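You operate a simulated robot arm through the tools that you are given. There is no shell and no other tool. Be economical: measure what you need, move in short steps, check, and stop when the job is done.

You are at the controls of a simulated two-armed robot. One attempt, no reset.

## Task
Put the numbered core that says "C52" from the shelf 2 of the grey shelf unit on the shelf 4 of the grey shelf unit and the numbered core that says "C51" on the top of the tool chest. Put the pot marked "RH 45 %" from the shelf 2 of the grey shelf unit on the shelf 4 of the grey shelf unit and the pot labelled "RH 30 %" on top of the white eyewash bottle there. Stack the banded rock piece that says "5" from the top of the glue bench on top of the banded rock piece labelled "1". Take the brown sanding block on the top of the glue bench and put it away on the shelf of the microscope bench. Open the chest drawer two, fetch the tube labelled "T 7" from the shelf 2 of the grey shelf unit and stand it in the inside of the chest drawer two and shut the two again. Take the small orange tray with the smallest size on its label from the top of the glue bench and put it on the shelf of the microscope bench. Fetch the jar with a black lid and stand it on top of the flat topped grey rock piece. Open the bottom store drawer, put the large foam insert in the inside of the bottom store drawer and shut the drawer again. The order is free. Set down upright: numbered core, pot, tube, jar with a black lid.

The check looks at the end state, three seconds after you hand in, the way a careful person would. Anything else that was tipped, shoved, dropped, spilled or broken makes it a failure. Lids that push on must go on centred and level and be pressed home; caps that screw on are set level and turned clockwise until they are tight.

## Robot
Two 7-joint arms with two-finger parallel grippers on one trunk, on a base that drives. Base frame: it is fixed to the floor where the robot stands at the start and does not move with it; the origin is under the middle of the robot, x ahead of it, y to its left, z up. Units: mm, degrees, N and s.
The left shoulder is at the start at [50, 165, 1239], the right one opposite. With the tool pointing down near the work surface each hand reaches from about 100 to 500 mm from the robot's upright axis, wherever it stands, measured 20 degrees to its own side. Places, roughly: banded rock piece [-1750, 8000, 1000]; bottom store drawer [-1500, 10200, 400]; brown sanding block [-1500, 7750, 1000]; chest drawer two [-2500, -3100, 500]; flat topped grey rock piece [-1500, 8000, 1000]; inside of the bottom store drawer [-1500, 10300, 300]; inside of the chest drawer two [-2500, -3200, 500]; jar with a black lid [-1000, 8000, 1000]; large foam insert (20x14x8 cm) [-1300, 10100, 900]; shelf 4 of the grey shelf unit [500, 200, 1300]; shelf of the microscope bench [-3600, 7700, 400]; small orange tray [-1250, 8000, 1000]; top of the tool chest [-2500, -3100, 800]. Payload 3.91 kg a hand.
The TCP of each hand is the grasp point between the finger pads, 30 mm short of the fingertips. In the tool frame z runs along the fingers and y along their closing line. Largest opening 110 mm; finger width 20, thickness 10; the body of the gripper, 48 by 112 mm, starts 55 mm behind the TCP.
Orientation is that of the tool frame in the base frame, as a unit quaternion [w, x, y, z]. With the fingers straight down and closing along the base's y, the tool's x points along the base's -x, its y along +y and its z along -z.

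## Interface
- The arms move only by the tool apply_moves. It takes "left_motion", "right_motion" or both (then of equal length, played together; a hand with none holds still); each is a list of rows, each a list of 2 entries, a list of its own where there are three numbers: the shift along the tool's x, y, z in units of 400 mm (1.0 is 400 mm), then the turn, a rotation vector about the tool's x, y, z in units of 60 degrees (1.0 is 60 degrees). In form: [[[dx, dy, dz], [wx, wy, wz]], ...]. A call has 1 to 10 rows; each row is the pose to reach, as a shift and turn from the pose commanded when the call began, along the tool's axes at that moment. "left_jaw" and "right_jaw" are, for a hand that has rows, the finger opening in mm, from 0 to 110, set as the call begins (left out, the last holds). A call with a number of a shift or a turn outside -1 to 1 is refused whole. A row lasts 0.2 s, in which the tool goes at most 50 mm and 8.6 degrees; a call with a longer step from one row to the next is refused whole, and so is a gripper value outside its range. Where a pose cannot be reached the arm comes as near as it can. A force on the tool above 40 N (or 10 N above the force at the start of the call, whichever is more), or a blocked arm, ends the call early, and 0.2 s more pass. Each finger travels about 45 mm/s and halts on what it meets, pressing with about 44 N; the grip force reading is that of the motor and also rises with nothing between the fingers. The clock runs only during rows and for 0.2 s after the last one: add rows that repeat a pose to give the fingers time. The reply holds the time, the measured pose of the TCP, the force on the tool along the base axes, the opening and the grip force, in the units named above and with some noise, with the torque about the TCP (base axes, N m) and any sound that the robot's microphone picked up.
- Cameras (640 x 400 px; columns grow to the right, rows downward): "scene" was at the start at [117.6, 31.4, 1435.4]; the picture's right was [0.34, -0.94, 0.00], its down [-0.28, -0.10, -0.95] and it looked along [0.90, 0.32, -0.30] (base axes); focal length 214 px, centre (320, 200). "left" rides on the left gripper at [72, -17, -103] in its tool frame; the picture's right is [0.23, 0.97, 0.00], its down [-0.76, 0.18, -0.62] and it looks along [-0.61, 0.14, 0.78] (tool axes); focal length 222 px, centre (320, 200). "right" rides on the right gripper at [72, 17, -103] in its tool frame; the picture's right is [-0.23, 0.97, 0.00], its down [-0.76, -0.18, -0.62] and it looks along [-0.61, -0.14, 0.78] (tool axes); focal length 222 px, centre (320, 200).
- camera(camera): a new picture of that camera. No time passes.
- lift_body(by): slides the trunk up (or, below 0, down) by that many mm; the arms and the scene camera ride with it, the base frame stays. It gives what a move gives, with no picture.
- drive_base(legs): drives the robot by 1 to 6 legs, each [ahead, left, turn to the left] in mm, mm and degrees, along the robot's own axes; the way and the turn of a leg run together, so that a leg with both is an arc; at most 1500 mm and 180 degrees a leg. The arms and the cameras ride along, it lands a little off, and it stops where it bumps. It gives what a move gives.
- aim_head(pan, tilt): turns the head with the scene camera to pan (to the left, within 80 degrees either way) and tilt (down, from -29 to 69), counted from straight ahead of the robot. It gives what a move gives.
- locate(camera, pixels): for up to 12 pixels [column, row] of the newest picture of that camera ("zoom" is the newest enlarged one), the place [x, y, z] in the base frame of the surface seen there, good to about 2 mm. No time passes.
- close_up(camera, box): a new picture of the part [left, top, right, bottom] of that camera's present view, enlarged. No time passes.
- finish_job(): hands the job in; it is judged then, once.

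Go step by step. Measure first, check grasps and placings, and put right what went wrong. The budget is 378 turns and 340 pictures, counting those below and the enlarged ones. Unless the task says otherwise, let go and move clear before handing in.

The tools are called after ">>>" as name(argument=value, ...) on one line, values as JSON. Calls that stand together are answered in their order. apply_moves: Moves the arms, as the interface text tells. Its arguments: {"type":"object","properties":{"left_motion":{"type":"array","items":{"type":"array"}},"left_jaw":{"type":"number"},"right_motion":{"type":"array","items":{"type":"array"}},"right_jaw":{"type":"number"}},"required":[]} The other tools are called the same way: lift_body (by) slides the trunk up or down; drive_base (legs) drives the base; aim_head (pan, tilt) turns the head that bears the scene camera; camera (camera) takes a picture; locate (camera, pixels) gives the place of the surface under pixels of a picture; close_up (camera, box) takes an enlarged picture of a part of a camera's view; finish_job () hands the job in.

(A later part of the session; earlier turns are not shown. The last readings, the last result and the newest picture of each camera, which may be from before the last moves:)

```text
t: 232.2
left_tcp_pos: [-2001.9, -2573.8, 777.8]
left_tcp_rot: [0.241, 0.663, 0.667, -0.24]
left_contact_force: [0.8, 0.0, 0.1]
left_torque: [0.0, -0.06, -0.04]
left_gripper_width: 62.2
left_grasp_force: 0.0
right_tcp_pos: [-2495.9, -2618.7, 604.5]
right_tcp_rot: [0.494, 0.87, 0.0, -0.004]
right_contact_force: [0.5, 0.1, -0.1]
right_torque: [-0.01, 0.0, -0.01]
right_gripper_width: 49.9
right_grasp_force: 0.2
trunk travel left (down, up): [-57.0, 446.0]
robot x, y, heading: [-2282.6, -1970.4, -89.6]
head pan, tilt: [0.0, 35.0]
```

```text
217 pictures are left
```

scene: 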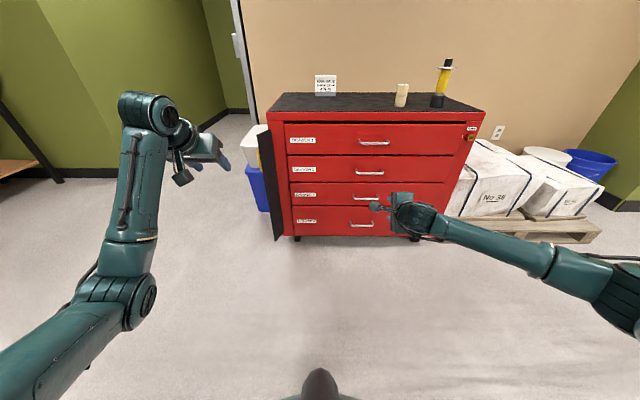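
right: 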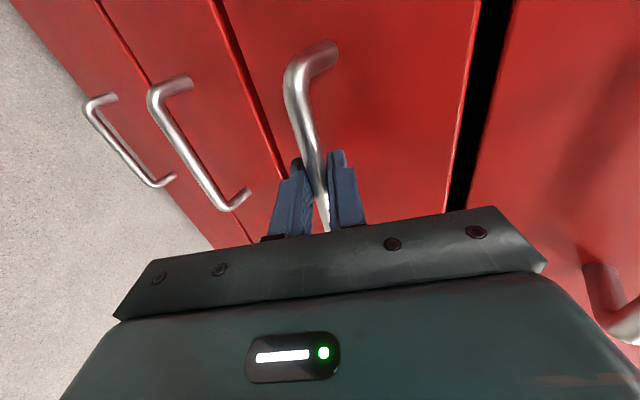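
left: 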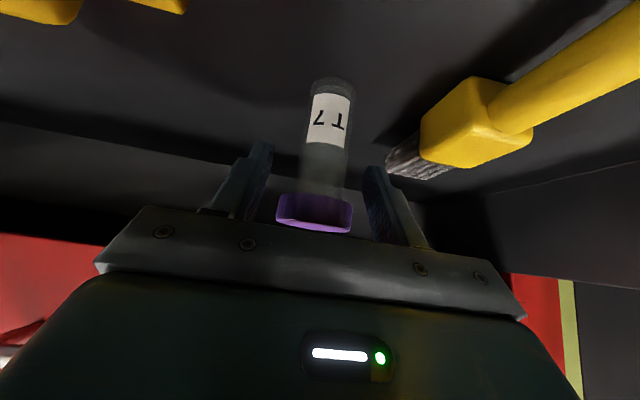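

>>> lift_body(by=300)

>>> apply_moves(right_motion=[[[0, 0, 0], [0, 0, -0.14]], [[0, 0, 0], [0, 0, -0.28]], [[0, 0, 0], [0, 0, -0.42]], [[0, 0, 0], [0, 0, -0.56]], [[0, 0, 0], [0, 0, -0.7]], [[0, 0, 0], [0, 0, -0.84]], [[0, 0, 0], [0, 0, -0.98]]])

>>> apply_moves(right_motion=[[[0, 0, 0], [0, 0, -0.14]], [[0, 0, 0], [0, 0, -0.28]], [[0, 0, 0], [0, 0, -0.42]], [[0, 0, 0], [0, 0, -0.52]]])

>>> apply_moves(right_motion=[[[-0.02, -0.06, -0.04], [0, 0.12, 0]], [[-0.04, -0.1, -0.08], [0, 0.24, 0]], [[-0.06, -0.1, -0.12], [0, 0.333, 0]]])

>>> drive_base(legs=[[0, 1000, 0], [0, 550, 0], [0, 0, 90], [0, 0, 90]])

>>> aim_head(pan=0, tilt=15)

>>> camera(camera="scene")

```text
t: 235.2
left_tcp_pos: [-2001.6, -2572.9, 1078.3]
left_tcp_rot: [0.242, 0.663, 0.668, -0.239]
left_contact_force: [-0.5, 0.3, -1.1]
left_torque: [0.01, 0.0, -0.02]
left_gripper_width: 62.0
left_grasp_force: 0.1
right_tcp_pos: [-2496.0, -2619.9, 904.1]
right_tcp_rot: [0.494, 0.869, 0.0, -0.005]
right_contact_force: [-0.2, -0.2, 0.1]
right_torque: [0.0, 0.01, 0.03]
right_gripper_width: 49.9
right_grasp_force: 0.1
trunk travel left (down, up): [-357.0, 146.0]
robot x, y, heading: [-2276.5, -1969.7, -89.5]
head pan, tilt: [0.0, 35.0]
```

```text
t: 236.8
left_tcp_pos: [-2002.2, -2574.0, 1077.6]
left_tcp_rot: [0.241, 0.663, 0.667, -0.24]
left_contact_force: [-0.9, 0.0, 0.6]
left_torque: [-0.02, 0.02, -0.01]
left_gripper_width: 62.4
left_grasp_force: 0.0
right_tcp_pos: [-2495.3, -2618.9, 904.5]
right_tcp_rot: [0.427, 0.758, 0.428, -0.247]
right_contact_force: [-0.1, 0.2, 0.5]
right_torque: [-0.02, 0.0, -0.04]
right_gripper_width: 50.1
right_grasp_force: 0.1
trunk travel left (down, up): [-357.0, 146.0]
robot x, y, heading: [-2276.6, -1971.9, -89.7]
head pan, tilt: [0.0, 35.0]
```

```text
t: 237.8
left_tcp_pos: [-2002.2, -2573.1, 1077.6]
left_tcp_rot: [0.242, 0.663, 0.667, -0.24]
left_contact_force: [-0.5, -0.2, 0.4]
left_torque: [-0.03, 0.04, 0.01]
left_gripper_width: 61.9
left_grasp_force: 0.0
right_tcp_pos: [-2496.2, -2619.3, 905.5]
right_tcp_rot: [0.346, 0.614, 0.616, -0.352]
right_contact_force: [0.3, 0.7, -0.4]
right_torque: [0.01, -0.01, -0.02]
right_gripper_width: 50.0
right_grasp_force: 0.2
trunk travel left (down, up): [-357.0, 146.0]
robot x, y, heading: [-2273.2, -1974.5, -89.4]
head pan, tilt: [0.0, 35.0]
```

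```text
t: 238.6
left_tcp_pos: [-2000.9, -2573.4, 1077.8]
left_tcp_rot: [0.241, 0.663, 0.667, -0.24]
left_contact_force: [-0.5, -0.3, -0.2]
left_torque: [0.02, -0.02, -0.02]
left_gripper_width: 62.0
left_grasp_force: 0.1
right_tcp_pos: [-2536.1, -2590.7, 950.3]
right_tcp_rot: [0.234, 0.666, 0.666, -0.24]
right_contact_force: [0.5, -0.3, 0.6]
right_torque: [0.0, 0.03, -0.01]
right_gripper_width: 50.1
right_grasp_force: 0.0
trunk travel left (down, up): [-357.0, 146.0]
robot x, y, heading: [-2276.4, -1974.3, -89.7]
head pan, tilt: [0.0, 35.0]
```

```text
t: 254.2
left_tcp_pos: [-1057.1, -1361.9, 1076.8]
left_tcp_rot: [-0.232, 0.688, -0.641, -0.25]
left_contact_force: [-0.2, -0.1, -1.2]
left_torque: [-0.01, -0.02, 0.01]
left_gripper_width: 62.0
left_grasp_force: 0.1
right_tcp_pos: [-525.0, -1311.8, 949.8]
right_tcp_rot: [-0.233, 0.686, -0.646, -0.241]
right_contact_force: [-0.1, -0.7, 0.7]
right_torque: [-0.01, 0.01, -0.01]
right_gripper_width: 50.3
right_grasp_force: 0.1
trunk travel left (down, up): [-357.0, 146.0]
robot x, y, heading: [-744.9, -1942.4, 94.0]
head pan, tilt: [0.0, 35.0]
```

```text
t: 255.1
left_tcp_pos: [-1055.0, -1361.7, 1077.0]
left_tcp_rot: [-0.232, 0.687, -0.641, -0.249]
left_contact_force: [-0.5, 0.5, -0.3]
left_torque: [-0.01, -0.05, 0.01]
left_gripper_width: 62.0
left_grasp_force: 0.0
right_tcp_pos: [-524.6, -1311.5, 950.6]
right_tcp_rot: [-0.234, 0.685, -0.646, -0.24]
right_contact_force: [1.2, 0.5, -0.4]
right_torque: [-0.03, 0.06, 0.01]
right_gripper_width: 50.1
right_grasp_force: 0.0
trunk travel left (down, up): [-357.0, 146.0]
robot x, y, heading: [-745.5, -1939.6, 93.7]
head pan, tilt: [0.0, 15.0]
```

```text
216 pictures are left
```

scene: 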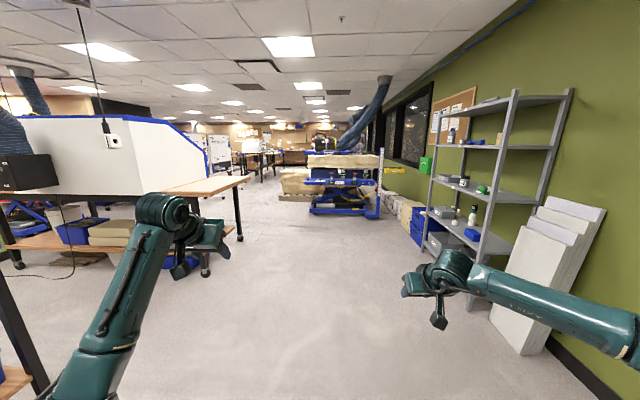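

>>> locate(camera="scene", pixels=[[270, 200], [270, 180], [310, 213], [280, 195], [243, 240], [240, 190], [262, 180], [375, 215], [305, 195], [235, 175], [272, 172], [297, 165]])

>>> close_up(camera="scene", box=[190, 110, 400, 230])

```text
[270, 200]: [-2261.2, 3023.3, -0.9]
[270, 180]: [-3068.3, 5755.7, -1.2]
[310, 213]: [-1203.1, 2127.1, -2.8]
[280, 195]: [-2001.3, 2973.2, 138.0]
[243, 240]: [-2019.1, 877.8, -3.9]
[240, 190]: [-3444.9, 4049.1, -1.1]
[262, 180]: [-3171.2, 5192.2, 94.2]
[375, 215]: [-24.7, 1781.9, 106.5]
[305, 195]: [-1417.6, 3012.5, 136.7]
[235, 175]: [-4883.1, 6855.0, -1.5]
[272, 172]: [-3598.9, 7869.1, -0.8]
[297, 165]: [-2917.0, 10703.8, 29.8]
```

```text
3.05 times, centred on (295, 170) of scene
```

zoom: 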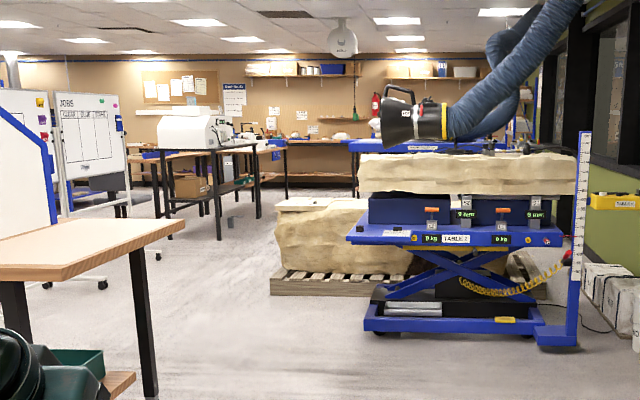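

>>> drive_base(legs=[[0, 0, -3.8], [1500, 0, 0], [1000, 0, 0], [740, 700, 0]])

>>> aim_head(pan=35, tilt=20)

>>> camera(camera="scene")

```text
t: 272.5
left_tcp_pos: [-1783.0, 1839.5, 1077.9]
left_tcp_rot: [-0.237, 0.675, -0.655, -0.244]
left_contact_force: [0.5, -0.6, -0.4]
left_torque: [0.01, -0.02, -0.02]
left_gripper_width: 62.0
left_grasp_force: 0.0
right_tcp_pos: [-1249.8, 1869.5, 950.5]
right_tcp_rot: [-0.238, 0.672, -0.66, -0.236]
right_contact_force: [-0.1, 0.5, 0.1]
right_torque: [-0.01, -0.01, -0.02]
right_gripper_width: 50.1
right_grasp_force: 0.0
trunk travel left (down, up): [-357.0, 146.0]
robot x, y, heading: [-1495.3, 1248.2, 91.5]
head pan, tilt: [0.0, 15.0]
```

```text
t: 273.5
left_tcp_pos: [-1782.9, 1839.7, 1078.4]
left_tcp_rot: [-0.237, 0.675, -0.655, -0.244]
left_contact_force: [0.2, -0.3, -0.2]
left_torque: [-0.03, -0.01, -0.01]
left_gripper_width: 61.8
left_grasp_force: 0.1
right_tcp_pos: [-1249.1, 1868.7, 951.3]
right_tcp_rot: [-0.238, 0.673, -0.659, -0.236]
right_contact_force: [-0.9, -0.7, 1.5]
right_torque: [0.0, -0.01, 0.01]
right_gripper_width: 50.3
right_grasp_force: 0.1
trunk travel left (down, up): [-357.0, 146.0]
robot x, y, heading: [-1494.4, 1243.6, 91.5]
head pan, tilt: [35.0, 20.0]
```

```text
214 pictures are left
```

scene: 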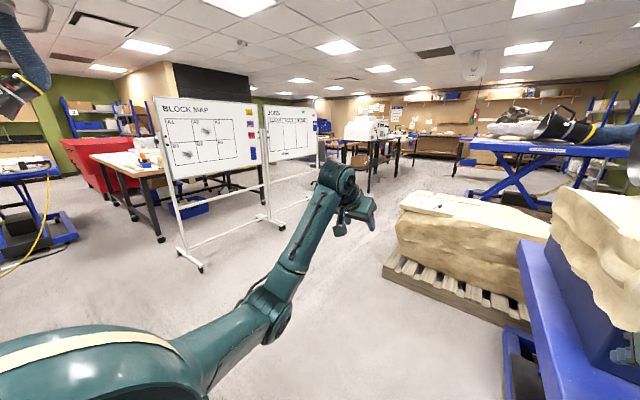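

>>> locate(camera="scene", pixels=[[200, 268], [282, 228], [384, 270], [400, 250], [395, 215], [345, 195], [365, 192], [400, 180], [415, 178], [470, 188], [440, 165], [520, 380]])

```text
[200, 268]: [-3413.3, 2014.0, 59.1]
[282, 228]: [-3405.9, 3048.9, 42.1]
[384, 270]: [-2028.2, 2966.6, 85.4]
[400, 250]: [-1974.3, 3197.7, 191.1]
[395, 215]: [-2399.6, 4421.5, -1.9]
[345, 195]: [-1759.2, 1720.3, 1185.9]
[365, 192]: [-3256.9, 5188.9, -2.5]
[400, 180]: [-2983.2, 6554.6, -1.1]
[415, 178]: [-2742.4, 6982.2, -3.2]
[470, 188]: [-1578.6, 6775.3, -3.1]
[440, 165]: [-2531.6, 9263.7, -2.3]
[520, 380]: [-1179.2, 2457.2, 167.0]
```

>>> drive_base(legs=[[0, 0, -1.5], [650, 1215, 0], [1500, 0, 0], [1000, 0, 0], [900, 0, 0]])

>>> aim_head(pan=0, tilt=15)

>>> camera(camera="scene")

>>> aim_head(pan=-55, tilt=15)

>>> camera(camera="scene")

```text
t: 297.1
left_tcp_pos: [-2712.0, 5976.8, 1076.1]
left_tcp_rot: [0.25, -0.639, 0.69, 0.232]
left_contact_force: [0.1, -0.4, 0.1]
left_torque: [0.01, -0.03, -0.04]
left_gripper_width: 62.2
left_grasp_force: 0.1
right_tcp_pos: [-2177.1, 5950.9, 950.5]
right_tcp_rot: [0.25, -0.637, 0.694, 0.225]
right_contact_force: [-0.1, 0.8, 0.1]
right_torque: [0.0, -0.01, 0.04]
right_gripper_width: 50.2
right_grasp_force: 0.1
trunk travel left (down, up): [-357.0, 146.0]
robot x, y, heading: [-2483.9, 5354.3, 85.6]
head pan, tilt: [35.0, 20.0]
```

```text
t: 298.1
left_tcp_pos: [-2712.7, 5976.8, 1077.3]
left_tcp_rot: [0.25, -0.638, 0.69, 0.232]
left_contact_force: [0.2, 0.1, 0.4]
left_torque: [-0.04, 0.02, 0.01]
left_gripper_width: 61.7
left_grasp_force: 0.1
right_tcp_pos: [-2178.3, 5949.7, 950.8]
right_tcp_rot: [0.25, -0.637, 0.694, 0.224]
right_contact_force: [-0.1, -1.5, 0.4]
right_torque: [0.02, 0.0, -0.03]
right_gripper_width: 50.2
right_grasp_force: 0.1
trunk travel left (down, up): [-357.0, 146.0]
robot x, y, heading: [-2492.5, 5356.5, 85.6]
head pan, tilt: [0.0, 15.0]
```

```text
213 pictures are left
```

scene: 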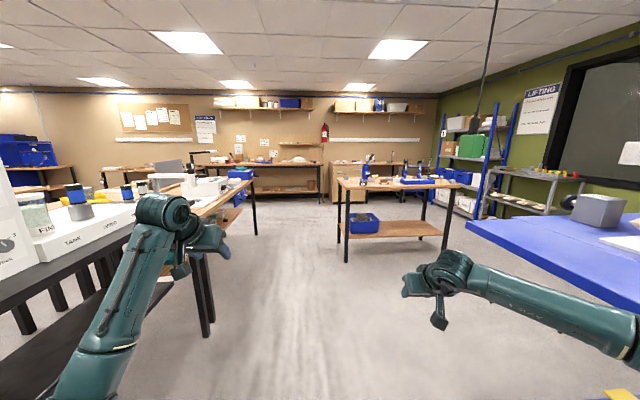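

```text
t: 299.3
left_tcp_pos: [-2712.0, 5975.9, 1078.3]
left_tcp_rot: [0.249, -0.64, 0.689, 0.232]
left_contact_force: [0.3, -0.6, -0.7]
left_torque: [0.0, -0.02, -0.03]
left_gripper_width: 62.2
left_grasp_force: 0.0
right_tcp_pos: [-2177.4, 5950.1, 949.3]
right_tcp_rot: [0.25, -0.637, 0.694, 0.223]
right_contact_force: [0.2, -0.9, 0.2]
right_torque: [0.0, 0.0, -0.02]
right_gripper_width: 50.1
right_grasp_force: 0.0
trunk travel left (down, up): [-357.0, 146.0]
robot x, y, heading: [-2488.6, 5359.4, 85.6]
head pan, tilt: [-55.0, 15.0]
```

```text
212 pictures are left
```

scene: 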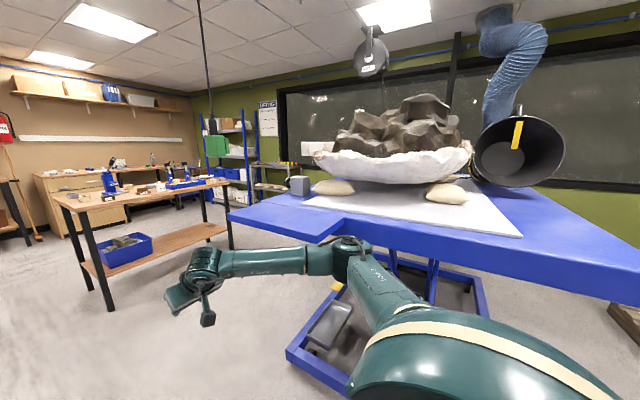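

>>> locate(camera="scene", pixels=[[232, 215], [345, 232], [430, 250], [57, 195], [225, 185], [108, 308], [230, 245], [100, 203], [290, 352], [340, 260]])

>>> close_up(camera="scene", box=[40, 140, 240, 265])

```text
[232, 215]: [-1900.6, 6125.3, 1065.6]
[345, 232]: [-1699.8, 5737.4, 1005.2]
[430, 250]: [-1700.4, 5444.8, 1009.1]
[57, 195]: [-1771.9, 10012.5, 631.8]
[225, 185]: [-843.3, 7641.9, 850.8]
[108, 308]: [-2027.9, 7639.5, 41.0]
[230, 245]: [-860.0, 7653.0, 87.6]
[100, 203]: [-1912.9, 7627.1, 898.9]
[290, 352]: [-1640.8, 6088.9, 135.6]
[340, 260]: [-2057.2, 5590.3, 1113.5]
```

```text
3.20 times, centred on (140, 202) of scene
```

zoom: 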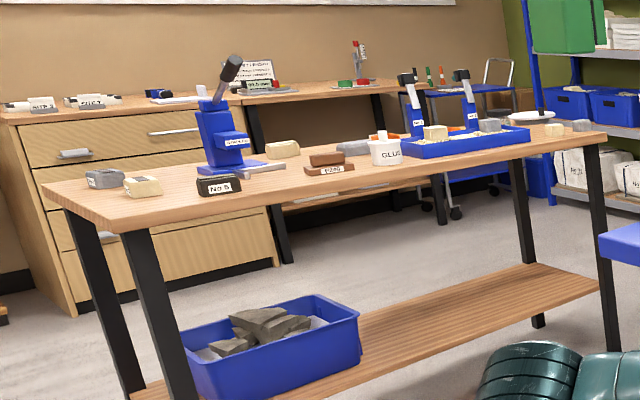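

>>> drive_base(legs=[[0, 200, 4.4], [1400, 0, 0], [0, -1050, 0]])

>>> aim_head(pan=0, tilt=25)

>>> camera(camera="scene")

```text
t: 312.5
left_tcp_pos: [-1908.9, 7357.3, 1078.7]
left_tcp_rot: [-0.241, 0.666, -0.664, -0.241]
left_contact_force: [-0.6, 0.2, -0.3]
left_torque: [-0.01, 0.0, 0.01]
left_gripper_width: 61.8
left_grasp_force: 0.1
right_tcp_pos: [-1375.2, 7374.4, 951.1]
right_tcp_rot: [0.24, -0.665, 0.667, 0.234]
right_contact_force: [-0.7, 0.1, -0.7]
right_torque: [0.0, 0.0, -0.02]
right_gripper_width: 50.1
right_grasp_force: 0.1
trunk travel left (down, up): [-357.0, 146.0]
robot x, y, heading: [-1635.6, 6754.9, 90.0]
head pan, tilt: [-55.0, 15.0]
```

```text
t: 313.7
left_tcp_pos: [-1908.2, 7357.2, 1077.7]
left_tcp_rot: [-0.24, 0.666, -0.664, -0.241]
left_contact_force: [-0.7, 0.3, 0.0]
left_torque: [0.02, -0.01, -0.03]
left_gripper_width: 61.8
left_grasp_force: 0.1
right_tcp_pos: [-1373.9, 7373.8, 950.8]
right_tcp_rot: [0.24, -0.665, 0.668, 0.233]
right_contact_force: [1.0, -0.8, 0.1]
right_torque: [0.04, -0.02, 0.01]
right_gripper_width: 50.0
right_grasp_force: 0.2
trunk travel left (down, up): [-357.0, 146.0]
robot x, y, heading: [-1633.0, 6755.3, 90.4]
head pan, tilt: [0.0, 25.0]
```

```text
210 pictures are left
```

scene: 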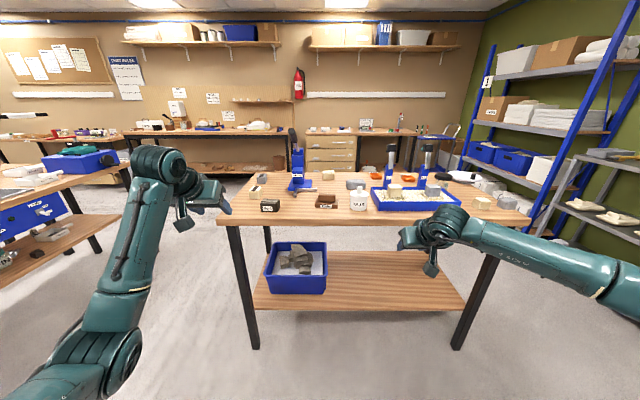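

>>> close_up(camera="scene", box=[230, 160, 390, 225])

>>> close_up(camera="scene", box=[360, 150, 520, 225])

```text
4.00 times, centred on (310, 192) of scene
```

zoom: 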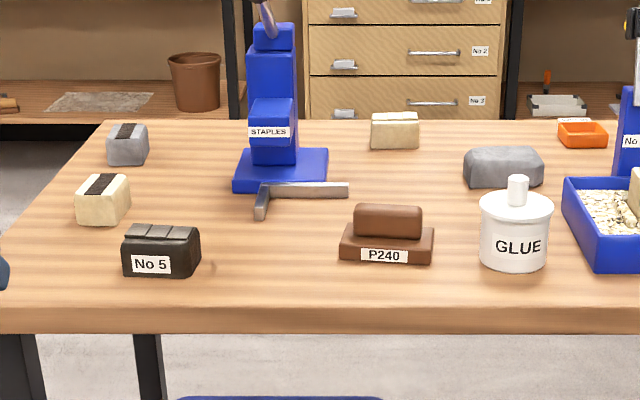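

```text
4.00 times, centred on (440, 188) of scene
```

zoom: 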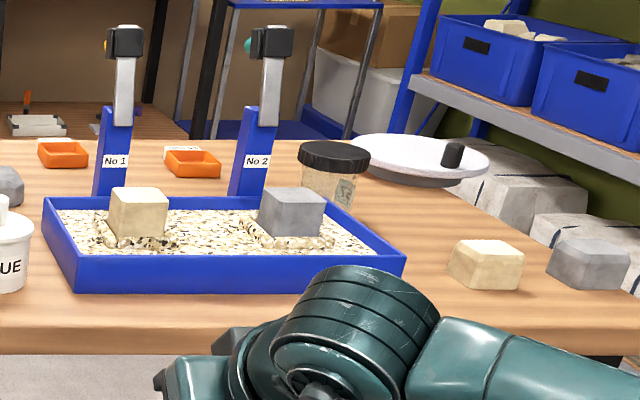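

>>> close_up(camera="scene", box=[240, 165, 300, 218])

>>> close_up(camera="scene", box=[315, 170, 375, 218])

>>> close_up(camera="scene", box=[360, 175, 460, 210])

```text
7.55 times, centred on (270, 192) of scene
```

zoom: 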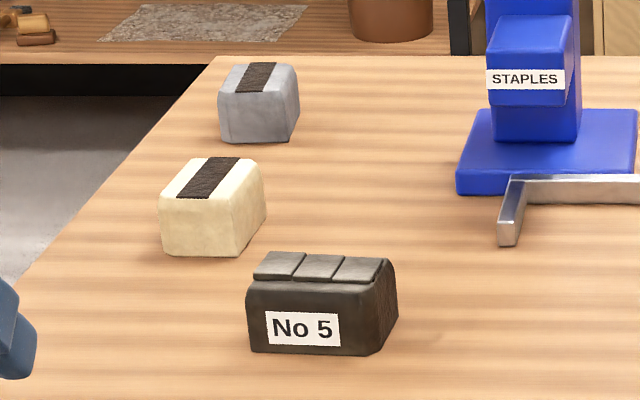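

```text
8.33 times, centred on (345, 194) of scene
```

zoom: 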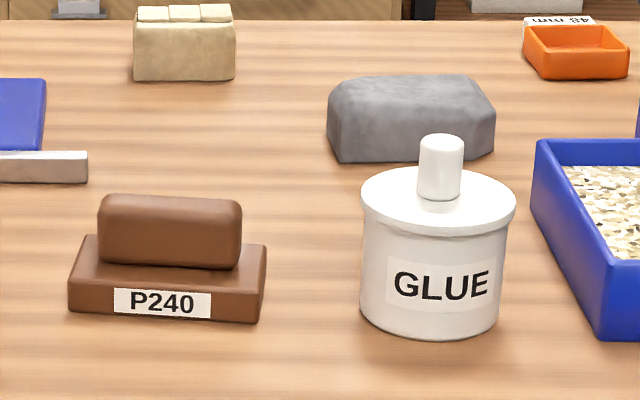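

```text
6.40 times, centred on (410, 192) of scene
```

zoom: 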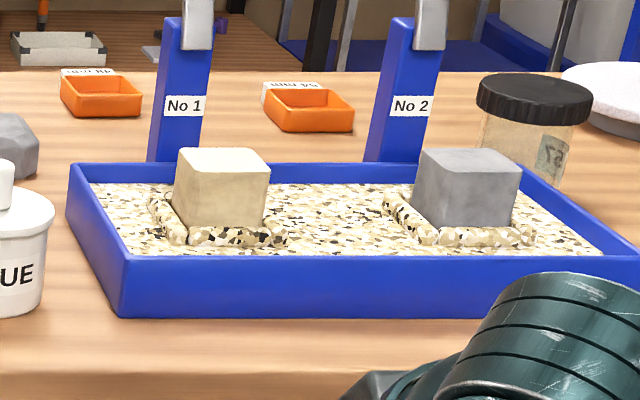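

>>> locate(camera="zoom", pixels=[[100, 98], [305, 110], [532, 105], [535, 85], [90, 72], [300, 87], [545, 150], [190, 155], [470, 170], [330, 300], [20, 130], [330, 360]])

>>> close_up(camera="scene", box=[230, 160, 390, 225])

>>> locate(camera="zoom", pixels=[[125, 130], [127, 155], [103, 183], [100, 213], [160, 232], [160, 265], [395, 117], [395, 140], [503, 155], [388, 212], [385, 245], [515, 205]])

```text
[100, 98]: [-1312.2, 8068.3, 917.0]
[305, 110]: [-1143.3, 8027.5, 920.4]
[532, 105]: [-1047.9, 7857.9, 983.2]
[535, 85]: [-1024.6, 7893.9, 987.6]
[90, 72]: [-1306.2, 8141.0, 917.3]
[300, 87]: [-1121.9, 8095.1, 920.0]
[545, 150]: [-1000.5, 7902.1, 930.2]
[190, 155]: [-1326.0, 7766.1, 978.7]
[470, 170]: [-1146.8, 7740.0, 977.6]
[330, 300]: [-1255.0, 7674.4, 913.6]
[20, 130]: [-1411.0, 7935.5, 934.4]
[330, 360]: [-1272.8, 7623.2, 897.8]
```

```text
4.00 times, centred on (310, 192) of scene
```

zoom: 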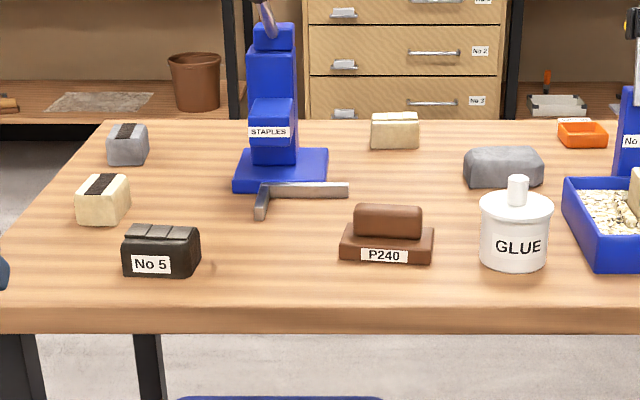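

```text
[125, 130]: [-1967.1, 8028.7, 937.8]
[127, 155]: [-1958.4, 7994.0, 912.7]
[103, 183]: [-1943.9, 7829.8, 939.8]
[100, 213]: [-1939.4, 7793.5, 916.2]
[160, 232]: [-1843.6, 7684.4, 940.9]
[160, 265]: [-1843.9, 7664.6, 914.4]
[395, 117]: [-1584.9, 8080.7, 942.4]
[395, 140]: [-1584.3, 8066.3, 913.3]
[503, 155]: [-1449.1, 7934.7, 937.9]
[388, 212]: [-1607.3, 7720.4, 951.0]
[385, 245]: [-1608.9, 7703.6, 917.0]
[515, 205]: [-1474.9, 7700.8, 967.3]
```

>>> lift_body(by=140)

>>> drive_base(legs=[[200, 0, 0]])

>>> camera(camera="scene")

>>> camera(camera="right")

>>> camera(camera="left")

```text
t: 315.4
left_tcp_pos: [-1908.5, 7356.1, 1217.6]
left_tcp_rot: [-0.239, 0.667, -0.663, -0.241]
left_contact_force: [-0.9, -0.1, 0.8]
left_torque: [0.02, -0.03, -0.02]
left_gripper_width: 62.3
left_grasp_force: 0.0
right_tcp_pos: [-1374.5, 7373.7, 1090.3]
right_tcp_rot: [0.24, -0.665, 0.667, 0.234]
right_contact_force: [-1.2, 1.3, -0.8]
right_torque: [-0.01, 0.03, -0.01]
right_gripper_width: 50.1
right_grasp_force: 0.0
trunk travel left (down, up): [-497.0, 6.0]
robot x, y, heading: [-1632.9, 6757.0, 90.3]
head pan, tilt: [0.0, 25.0]
```

```text
t: 317.0
left_tcp_pos: [-1908.5, 7558.5, 1217.4]
left_tcp_rot: [-0.241, 0.666, -0.664, -0.241]
left_contact_force: [-0.1, 0.1, 0.2]
left_torque: [0.02, 0.02, 0.0]
left_gripper_width: 61.9
left_grasp_force: 0.1
right_tcp_pos: [-1373.3, 7573.7, 1090.9]
right_tcp_rot: [0.241, -0.664, 0.668, 0.233]
right_contact_force: [1.2, -0.3, -0.6]
right_torque: [0.01, 0.01, 0.01]
right_gripper_width: 50.0
right_grasp_force: 0.0
trunk travel left (down, up): [-497.0, 6.0]
robot x, y, heading: [-1635.3, 6951.9, 90.4]
head pan, tilt: [0.0, 25.0]
```

```text
203 pictures are left
```

scene: 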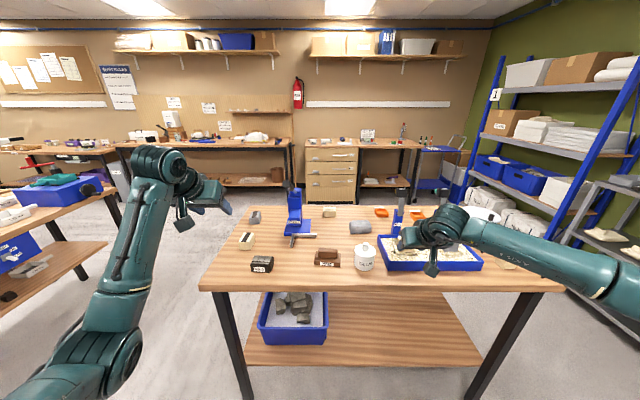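

```text
202 pictures are left
```

right: 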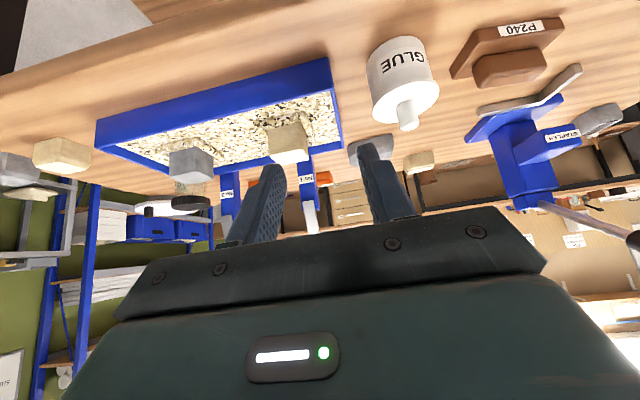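

```text
201 pictures are left
```

left: 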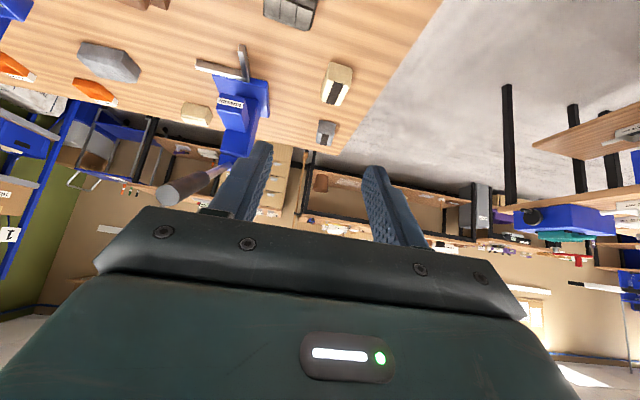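

>>> close_up(camera="left", box=[0, 0, 240, 150])

>>> close_up(camera="left", box=[240, 0, 400, 160])

>>> close_up(camera="scene", box=[300, 195, 480, 275])

```text
2.67 times, centred on (120, 75) of left
```

zoom: 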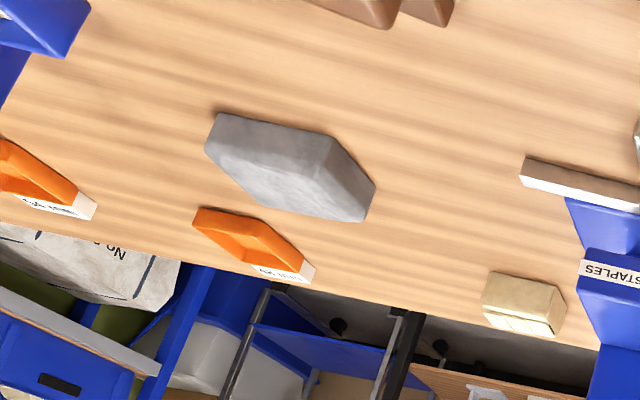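

```text
2.50 times, centred on (320, 80) of left
```

zoom: 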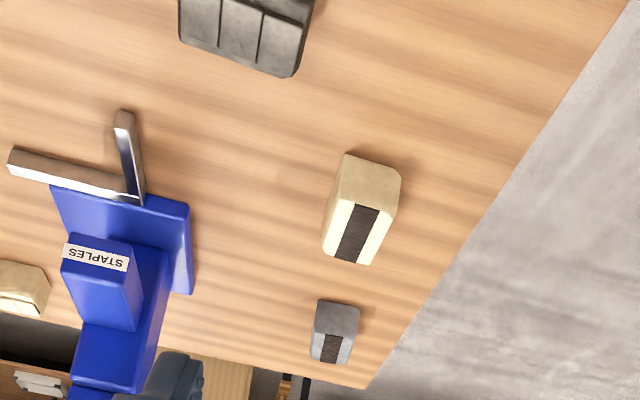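

```text
3.56 times, centred on (390, 235) of scene
```

zoom: 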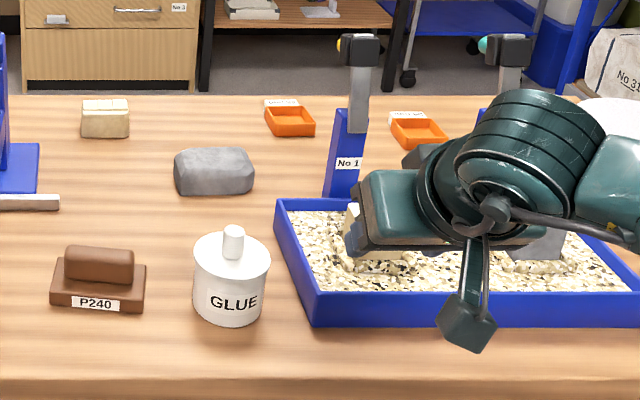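

>>> drive_base(legs=[[-250, 0, 0], [0, 850, 0]])

>>> aim_head(pan=0, tilt=25)

>>> camera(camera="scene")

>>> locate(camera="scene", pixels=[[220, 200], [200, 180], [250, 240], [420, 250], [320, 250], [330, 180], [150, 170], [240, 160]])

```text
t: 322.9
left_tcp_pos: [-2763.5, 7300.9, 1217.9]
left_tcp_rot: [-0.239, 0.668, -0.662, -0.242]
left_contact_force: [0.0, -0.7, 1.0]
left_torque: [-0.01, -0.04, 0.02]
left_gripper_width: 62.0
left_grasp_force: 0.0
right_tcp_pos: [-2228.6, 7320.7, 1091.2]
right_tcp_rot: [-0.24, 0.667, -0.665, -0.234]
right_contact_force: [-0.5, -0.3, -0.1]
right_torque: [0.02, 0.01, 0.02]
right_gripper_width: 50.2
right_grasp_force: 0.2
trunk travel left (down, up): [-497.0, 6.0]
robot x, y, heading: [-2489.5, 6705.3, 90.3]
head pan, tilt: [0.0, 25.0]
```

```text
t: 323.5
left_tcp_pos: [-2762.3, 7302.2, 1217.0]
left_tcp_rot: [-0.239, 0.668, -0.662, -0.242]
left_contact_force: [-0.9, -1.3, -0.3]
left_torque: [0.02, -0.03, 0.0]
left_gripper_width: 62.0
left_grasp_force: 0.1
right_tcp_pos: [-2228.1, 7320.9, 1090.3]
right_tcp_rot: [-0.24, 0.666, -0.666, -0.234]
right_contact_force: [0.4, 0.4, 0.0]
right_torque: [-0.01, 0.02, -0.03]
right_gripper_width: 50.3
right_grasp_force: 0.1
trunk travel left (down, up): [-497.0, 6.0]
robot x, y, heading: [-2487.3, 6702.2, 90.5]
head pan, tilt: [0.0, 25.0]
```

```text
197 pictures are left
```

scene: 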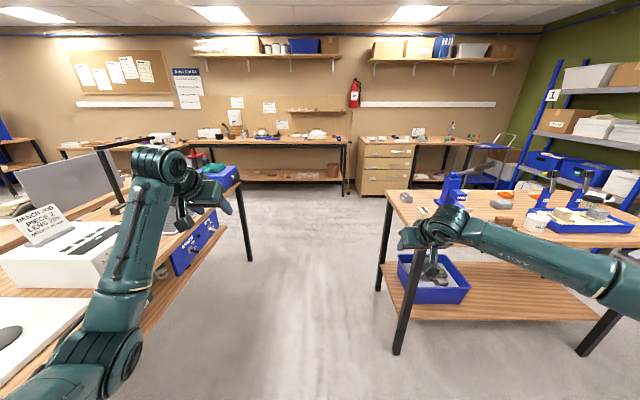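

```text
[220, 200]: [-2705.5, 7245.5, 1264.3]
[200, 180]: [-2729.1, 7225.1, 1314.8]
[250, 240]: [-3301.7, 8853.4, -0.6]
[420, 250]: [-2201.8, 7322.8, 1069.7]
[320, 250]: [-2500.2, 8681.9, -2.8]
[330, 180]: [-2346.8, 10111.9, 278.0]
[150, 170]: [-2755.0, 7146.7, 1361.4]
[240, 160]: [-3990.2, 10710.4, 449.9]
```

>>> drive_base(legs=[[0, 80, 0], [1000, 0, 0], [1000, 0, 0], [0, 0, -90]])

>>> aim_head(pan=-40, tilt=25)

>>> camera(camera="scene")

```text
t: 338.0
left_tcp_pos: [-1984.1, 8990.2, 1217.9]
left_tcp_rot: [0.34, -0.009, 0.94, 0.003]
left_contact_force: [0.1, 0.4, -0.5]
left_torque: [-0.03, -0.02, -0.01]
left_gripper_width: 62.2
left_grasp_force: 0.2
right_tcp_pos: [-1958.4, 8456.6, 1090.2]
right_tcp_rot: [0.335, -0.006, 0.942, -0.002]
right_contact_force: [-0.3, 0.5, 0.9]
right_torque: [0.03, -0.02, 0.0]
right_gripper_width: 50.1
right_grasp_force: 0.1
trunk travel left (down, up): [-497.0, 6.0]
robot x, y, heading: [-2577.9, 8710.5, 1.2]
head pan, tilt: [0.0, 25.0]
```

```text
t: 339.1
left_tcp_pos: [-1982.6, 8990.8, 1218.0]
left_tcp_rot: [0.34, -0.009, 0.94, 0.004]
left_contact_force: [0.6, -0.3, 0.2]
left_torque: [-0.01, 0.0, -0.03]
left_gripper_width: 62.3
left_grasp_force: 0.0
right_tcp_pos: [-1959.4, 8456.9, 1091.1]
right_tcp_rot: [0.336, -0.006, 0.942, -0.003]
right_contact_force: [-0.8, -0.4, 0.7]
right_torque: [-0.01, -0.02, -0.04]
right_gripper_width: 50.1
right_grasp_force: 0.0
trunk travel left (down, up): [-497.0, 6.0]
robot x, y, heading: [-2581.7, 8708.4, 0.9]
head pan, tilt: [-40.0, 25.0]
```

```text
196 pictures are left
```

scene: 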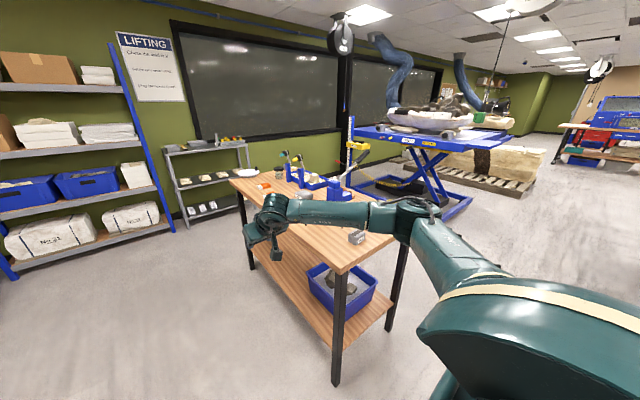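

>>> close_up(camera="scene", box=[220, 150, 420, 275])

>>> close_up(camera="scene", box=[335, 220, 385, 255])

```text
3.20 times, centred on (320, 212) of scene
```

zoom: 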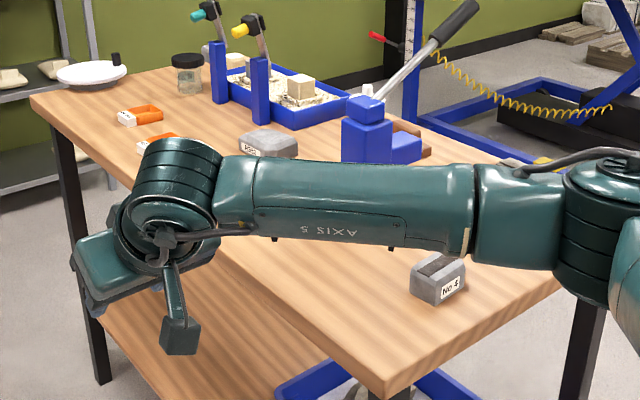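

```text
11.43 times, centred on (360, 238) of scene
```

zoom: 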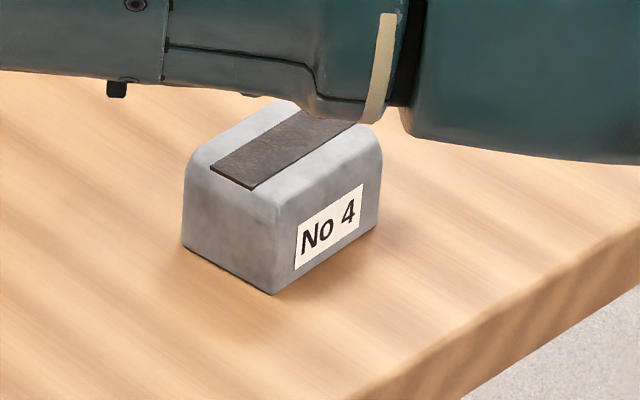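

>>> close_up(camera="scene", box=[250, 175, 330, 205])

>>> drive_base(legs=[[0, 250, 0]])

>>> camera(camera="scene")

```text
8.00 times, centred on (290, 190) of scene
```

zoom: 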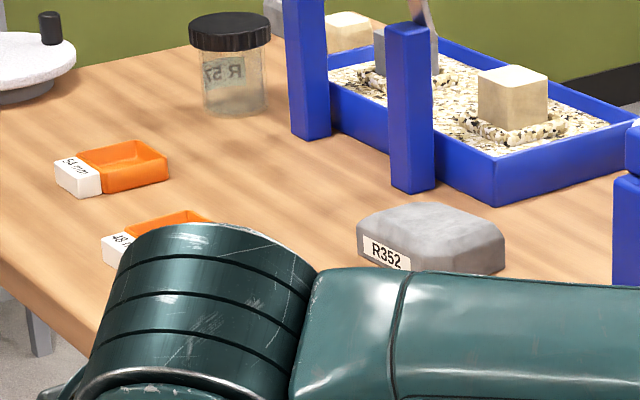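

```text
t: 340.9
left_tcp_pos: [-1990.6, 9243.8, 1218.0]
left_tcp_rot: [0.34, -0.011, 0.94, 0.002]
left_contact_force: [0.7, 0.1, 0.5]
left_torque: [0.0, 0.02, -0.01]
left_gripper_width: 62.1
left_grasp_force: 0.0
right_tcp_pos: [-1964.4, 8709.9, 1090.5]
right_tcp_rot: [0.336, -0.008, 0.942, -0.002]
right_contact_force: [0.6, -0.4, -0.1]
right_torque: [-0.02, -0.01, -0.03]
right_gripper_width: 50.3
right_grasp_force: 0.1
trunk travel left (down, up): [-497.0, 6.0]
robot x, y, heading: [-2582.0, 8960.7, 1.4]
head pan, tilt: [-40.0, 25.0]
```

```text
192 pictures are left
```

scene: 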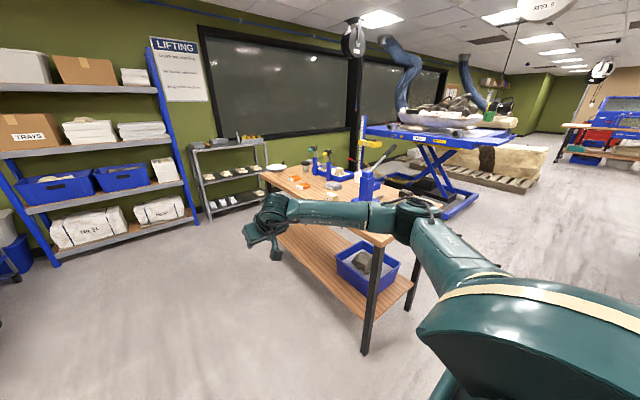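

>>> drive_base(legs=[[0, 0, -50]])

>>> aim_head(pan=10, tilt=20)

>>> camera(camera="scene")

```text
t: 343.6
left_tcp_pos: [-1985.1, 8681.2, 1217.4]
left_tcp_rot: [0.309, 0.39, 0.856, -0.142]
left_contact_force: [0.5, -0.2, -0.1]
left_torque: [0.0, 0.0, 0.0]
left_gripper_width: 61.9
left_grasp_force: 0.0
right_tcp_pos: [-2379.7, 8320.6, 1090.3]
right_tcp_rot: [0.303, 0.394, 0.856, -0.145]
right_contact_force: [-0.4, -0.3, 0.3]
right_torque: [0.01, 0.01, -0.03]
right_gripper_width: 50.2
right_grasp_force: 0.0
trunk travel left (down, up): [-497.0, 6.0]
robot x, y, heading: [-2586.9, 8960.2, -49.1]
head pan, tilt: [-40.0, 25.0]
```

```text
t: 344.7
left_tcp_pos: [-1985.4, 8681.4, 1217.8]
left_tcp_rot: [0.31, 0.39, 0.856, -0.141]
left_contact_force: [0.6, -0.3, 1.1]
left_torque: [0.0, 0.0, -0.01]
left_gripper_width: 62.2
left_grasp_force: 0.1
right_tcp_pos: [-2379.3, 8321.0, 1089.9]
right_tcp_rot: [0.303, 0.395, 0.855, -0.145]
right_contact_force: [0.3, -0.1, -1.0]
right_torque: [0.01, -0.01, 0.02]
right_gripper_width: 50.2
right_grasp_force: 0.1
trunk travel left (down, up): [-497.0, 6.0]
robot x, y, heading: [-2582.6, 8956.2, -49.1]
head pan, tilt: [10.0, 20.0]
```

```text
191 pictures are left
```

scene: 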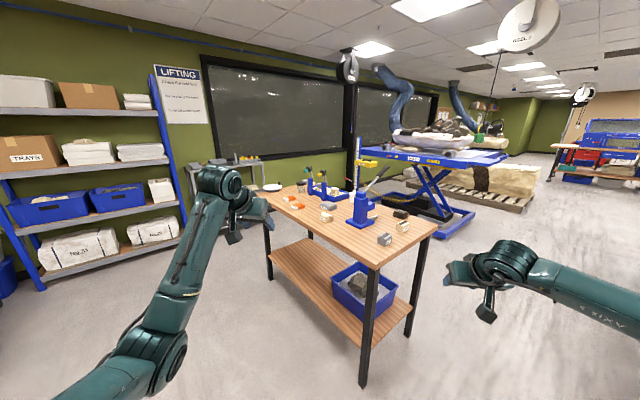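

>>> close_up(camera="scene", box=[370, 205, 420, 250])

>>> close_up(camera="scene", box=[275, 180, 355, 225])

```text
8.89 times, centred on (395, 228) of scene
```

zoom: 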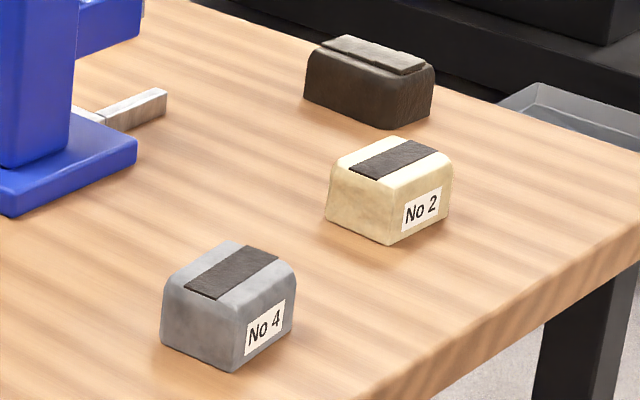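

```text
8.00 times, centred on (315, 202) of scene
```

zoom: 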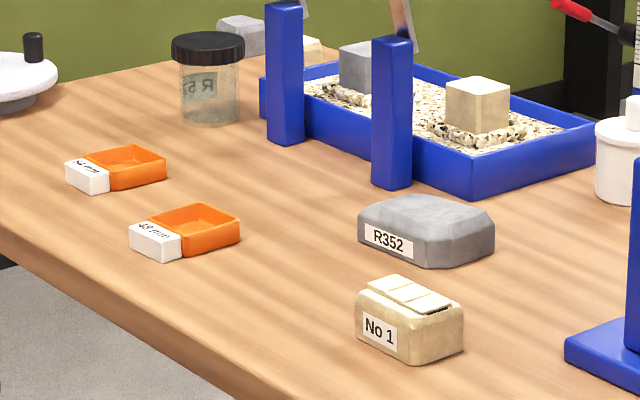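

Labels found: dark piece = No 5 (−1843,7685), cream tiled piece = No 1 (−1585,8085), trays 54 mm and 48 mm (left one at −1312,8090 is smallest), grey flat rock R352. I go to the front to pick No 5 and the P240 block.

>>> drive_base(legs=[[0, 0, -41], [1100, 0, 0], [1100, 0, 0], [0, 0, 90], [0, 0, 90]])

>>> aim_head(pan=-20, tilt=30)

```text
t: 365.1
left_tcp_pos: [-2841.1, 7362.0, 1216.6]
left_tcp_rot: [0.246, -0.651, 0.679, 0.235]
left_contact_force: [-0.1, 0.4, 0.4]
left_torque: [0.03, 0.0, 0.01]
left_gripper_width: 62.1
left_grasp_force: 0.1
right_tcp_pos: [-2307.6, 7355.4, 1091.1]
right_tcp_rot: [0.246, -0.65, 0.682, 0.228]
right_contact_force: [-0.4, -0.6, 0.2]
right_torque: [0.0, -0.04, 0.05]
right_gripper_width: 50.1
right_grasp_force: 0.1
trunk travel left (down, up): [-497.0, 6.0]
robot x, y, heading: [-2594.6, 6753.2, 87.3]
head pan, tilt: [10.0, 20.0]
```

```text
t: 366.1
left_tcp_pos: [-2841.0, 7363.0, 1217.8]
left_tcp_rot: [0.245, -0.651, 0.678, 0.235]
left_contact_force: [0.0, 0.1, -0.7]
left_torque: [-0.04, 0.02, 0.04]
left_gripper_width: 61.9
left_grasp_force: 0.1
right_tcp_pos: [-2305.6, 7354.5, 1090.1]
right_tcp_rot: [0.246, -0.65, 0.682, 0.229]
right_contact_force: [-1.1, 0.8, -1.0]
right_torque: [-0.06, -0.01, 0.0]
right_gripper_width: 49.9
right_grasp_force: 0.1
trunk travel left (down, up): [-497.0, 6.0]
robot x, y, heading: [-2597.3, 6751.5, 87.6]
head pan, tilt: [-20.0, 30.0]
```

>>> drive_base(legs=[[0, 0, 2.5], [0, -1010, 0], [180, 0, 0]])

>>> aim_head(pan=10, tilt=40)

>>> camera(camera="scene")

>>> close_up(camera="scene", box=[200, 150, 360, 250])

```text
t: 372.8
left_tcp_pos: [-1871.3, 7533.0, 1217.9]
left_tcp_rot: [-0.239, 0.668, -0.662, -0.242]
left_contact_force: [0.5, 1.1, -0.1]
left_torque: [-0.03, -0.03, 0.01]
left_gripper_width: 62.1
left_grasp_force: 0.0
right_tcp_pos: [-1336.9, 7550.9, 1089.4]
right_tcp_rot: [-0.239, 0.667, -0.665, -0.234]
right_contact_force: [0.7, 0.7, 0.0]
right_torque: [0.0, 0.0, 0.01]
right_gripper_width: 50.3
right_grasp_force: 0.1
trunk travel left (down, up): [-497.0, 6.0]
robot x, y, heading: [-1595.2, 6931.3, 90.5]
head pan, tilt: [-20.0, 30.0]
```

```text
t: 373.7
left_tcp_pos: [-1870.8, 7532.2, 1216.8]
left_tcp_rot: [-0.239, 0.668, -0.662, -0.242]
left_contact_force: [1.0, 0.4, 0.8]
left_torque: [-0.02, -0.02, 0.0]
left_gripper_width: 61.9
left_grasp_force: 0.1
right_tcp_pos: [-1337.1, 7551.5, 1089.9]
right_tcp_rot: [-0.24, 0.667, -0.665, -0.234]
right_contact_force: [1.1, -0.9, -0.6]
right_torque: [-0.04, 0.0, 0.01]
right_gripper_width: 50.0
right_grasp_force: 0.1
trunk travel left (down, up): [-497.0, 6.0]
robot x, y, heading: [-1593.2, 6935.1, 90.5]
head pan, tilt: [10.0, 40.0]
```

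```text
188 pictures are left
```

scene: 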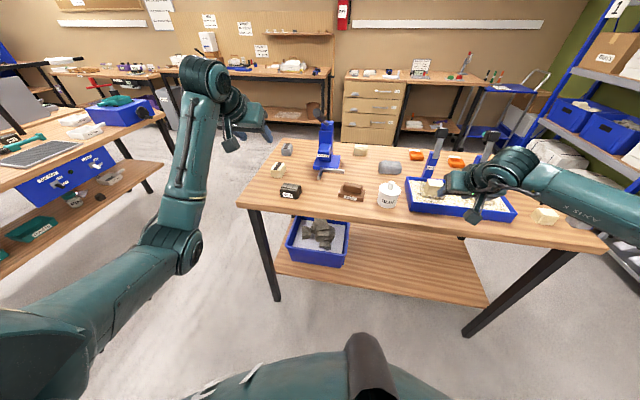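

```text
4.00 times, centred on (280, 200) of scene
```

zoom: 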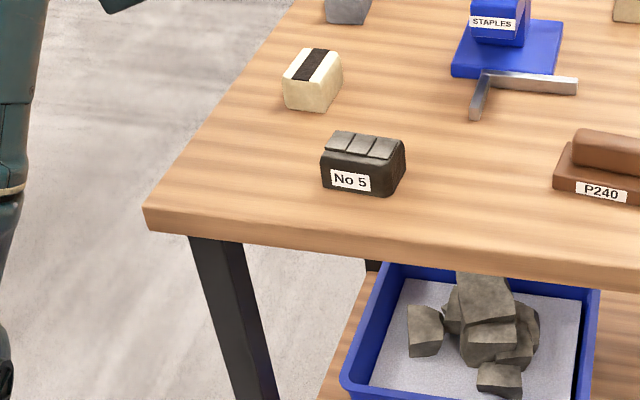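

>>> locate(camera="zoom", pixels=[[322, 160], [402, 150], [362, 148], [365, 135], [330, 140], [395, 150], [322, 185], [370, 194], [350, 180], [440, 180], [404, 180], [360, 155]])

>>> close_up(camera="scene", box=[330, 170, 410, 220])

>>> locate(camera="zoom", pixels=[[170, 115], [100, 100], [265, 120], [75, 180], [270, 230], [180, 190], [170, 235], [170, 150], [110, 150], [240, 180]])

```text
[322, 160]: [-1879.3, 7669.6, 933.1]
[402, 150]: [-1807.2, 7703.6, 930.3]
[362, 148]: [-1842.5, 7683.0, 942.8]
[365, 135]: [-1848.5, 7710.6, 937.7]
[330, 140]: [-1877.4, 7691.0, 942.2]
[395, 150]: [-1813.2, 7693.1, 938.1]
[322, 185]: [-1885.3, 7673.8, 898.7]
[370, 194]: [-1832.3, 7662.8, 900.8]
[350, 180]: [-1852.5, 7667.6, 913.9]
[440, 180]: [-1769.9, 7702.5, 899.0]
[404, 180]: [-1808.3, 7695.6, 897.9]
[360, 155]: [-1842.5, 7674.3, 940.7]
```

```text
8.00 times, centred on (370, 195) of scene
```

zoom: 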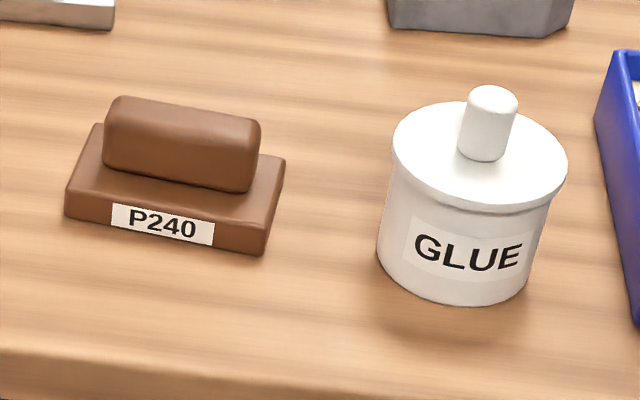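

```text
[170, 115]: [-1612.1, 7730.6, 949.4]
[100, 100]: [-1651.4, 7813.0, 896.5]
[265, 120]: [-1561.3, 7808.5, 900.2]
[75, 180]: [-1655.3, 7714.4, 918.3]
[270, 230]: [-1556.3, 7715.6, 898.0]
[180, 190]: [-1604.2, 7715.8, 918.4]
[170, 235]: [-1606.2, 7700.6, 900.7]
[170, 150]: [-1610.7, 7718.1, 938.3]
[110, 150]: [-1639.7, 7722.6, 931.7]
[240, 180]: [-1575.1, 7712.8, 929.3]
```

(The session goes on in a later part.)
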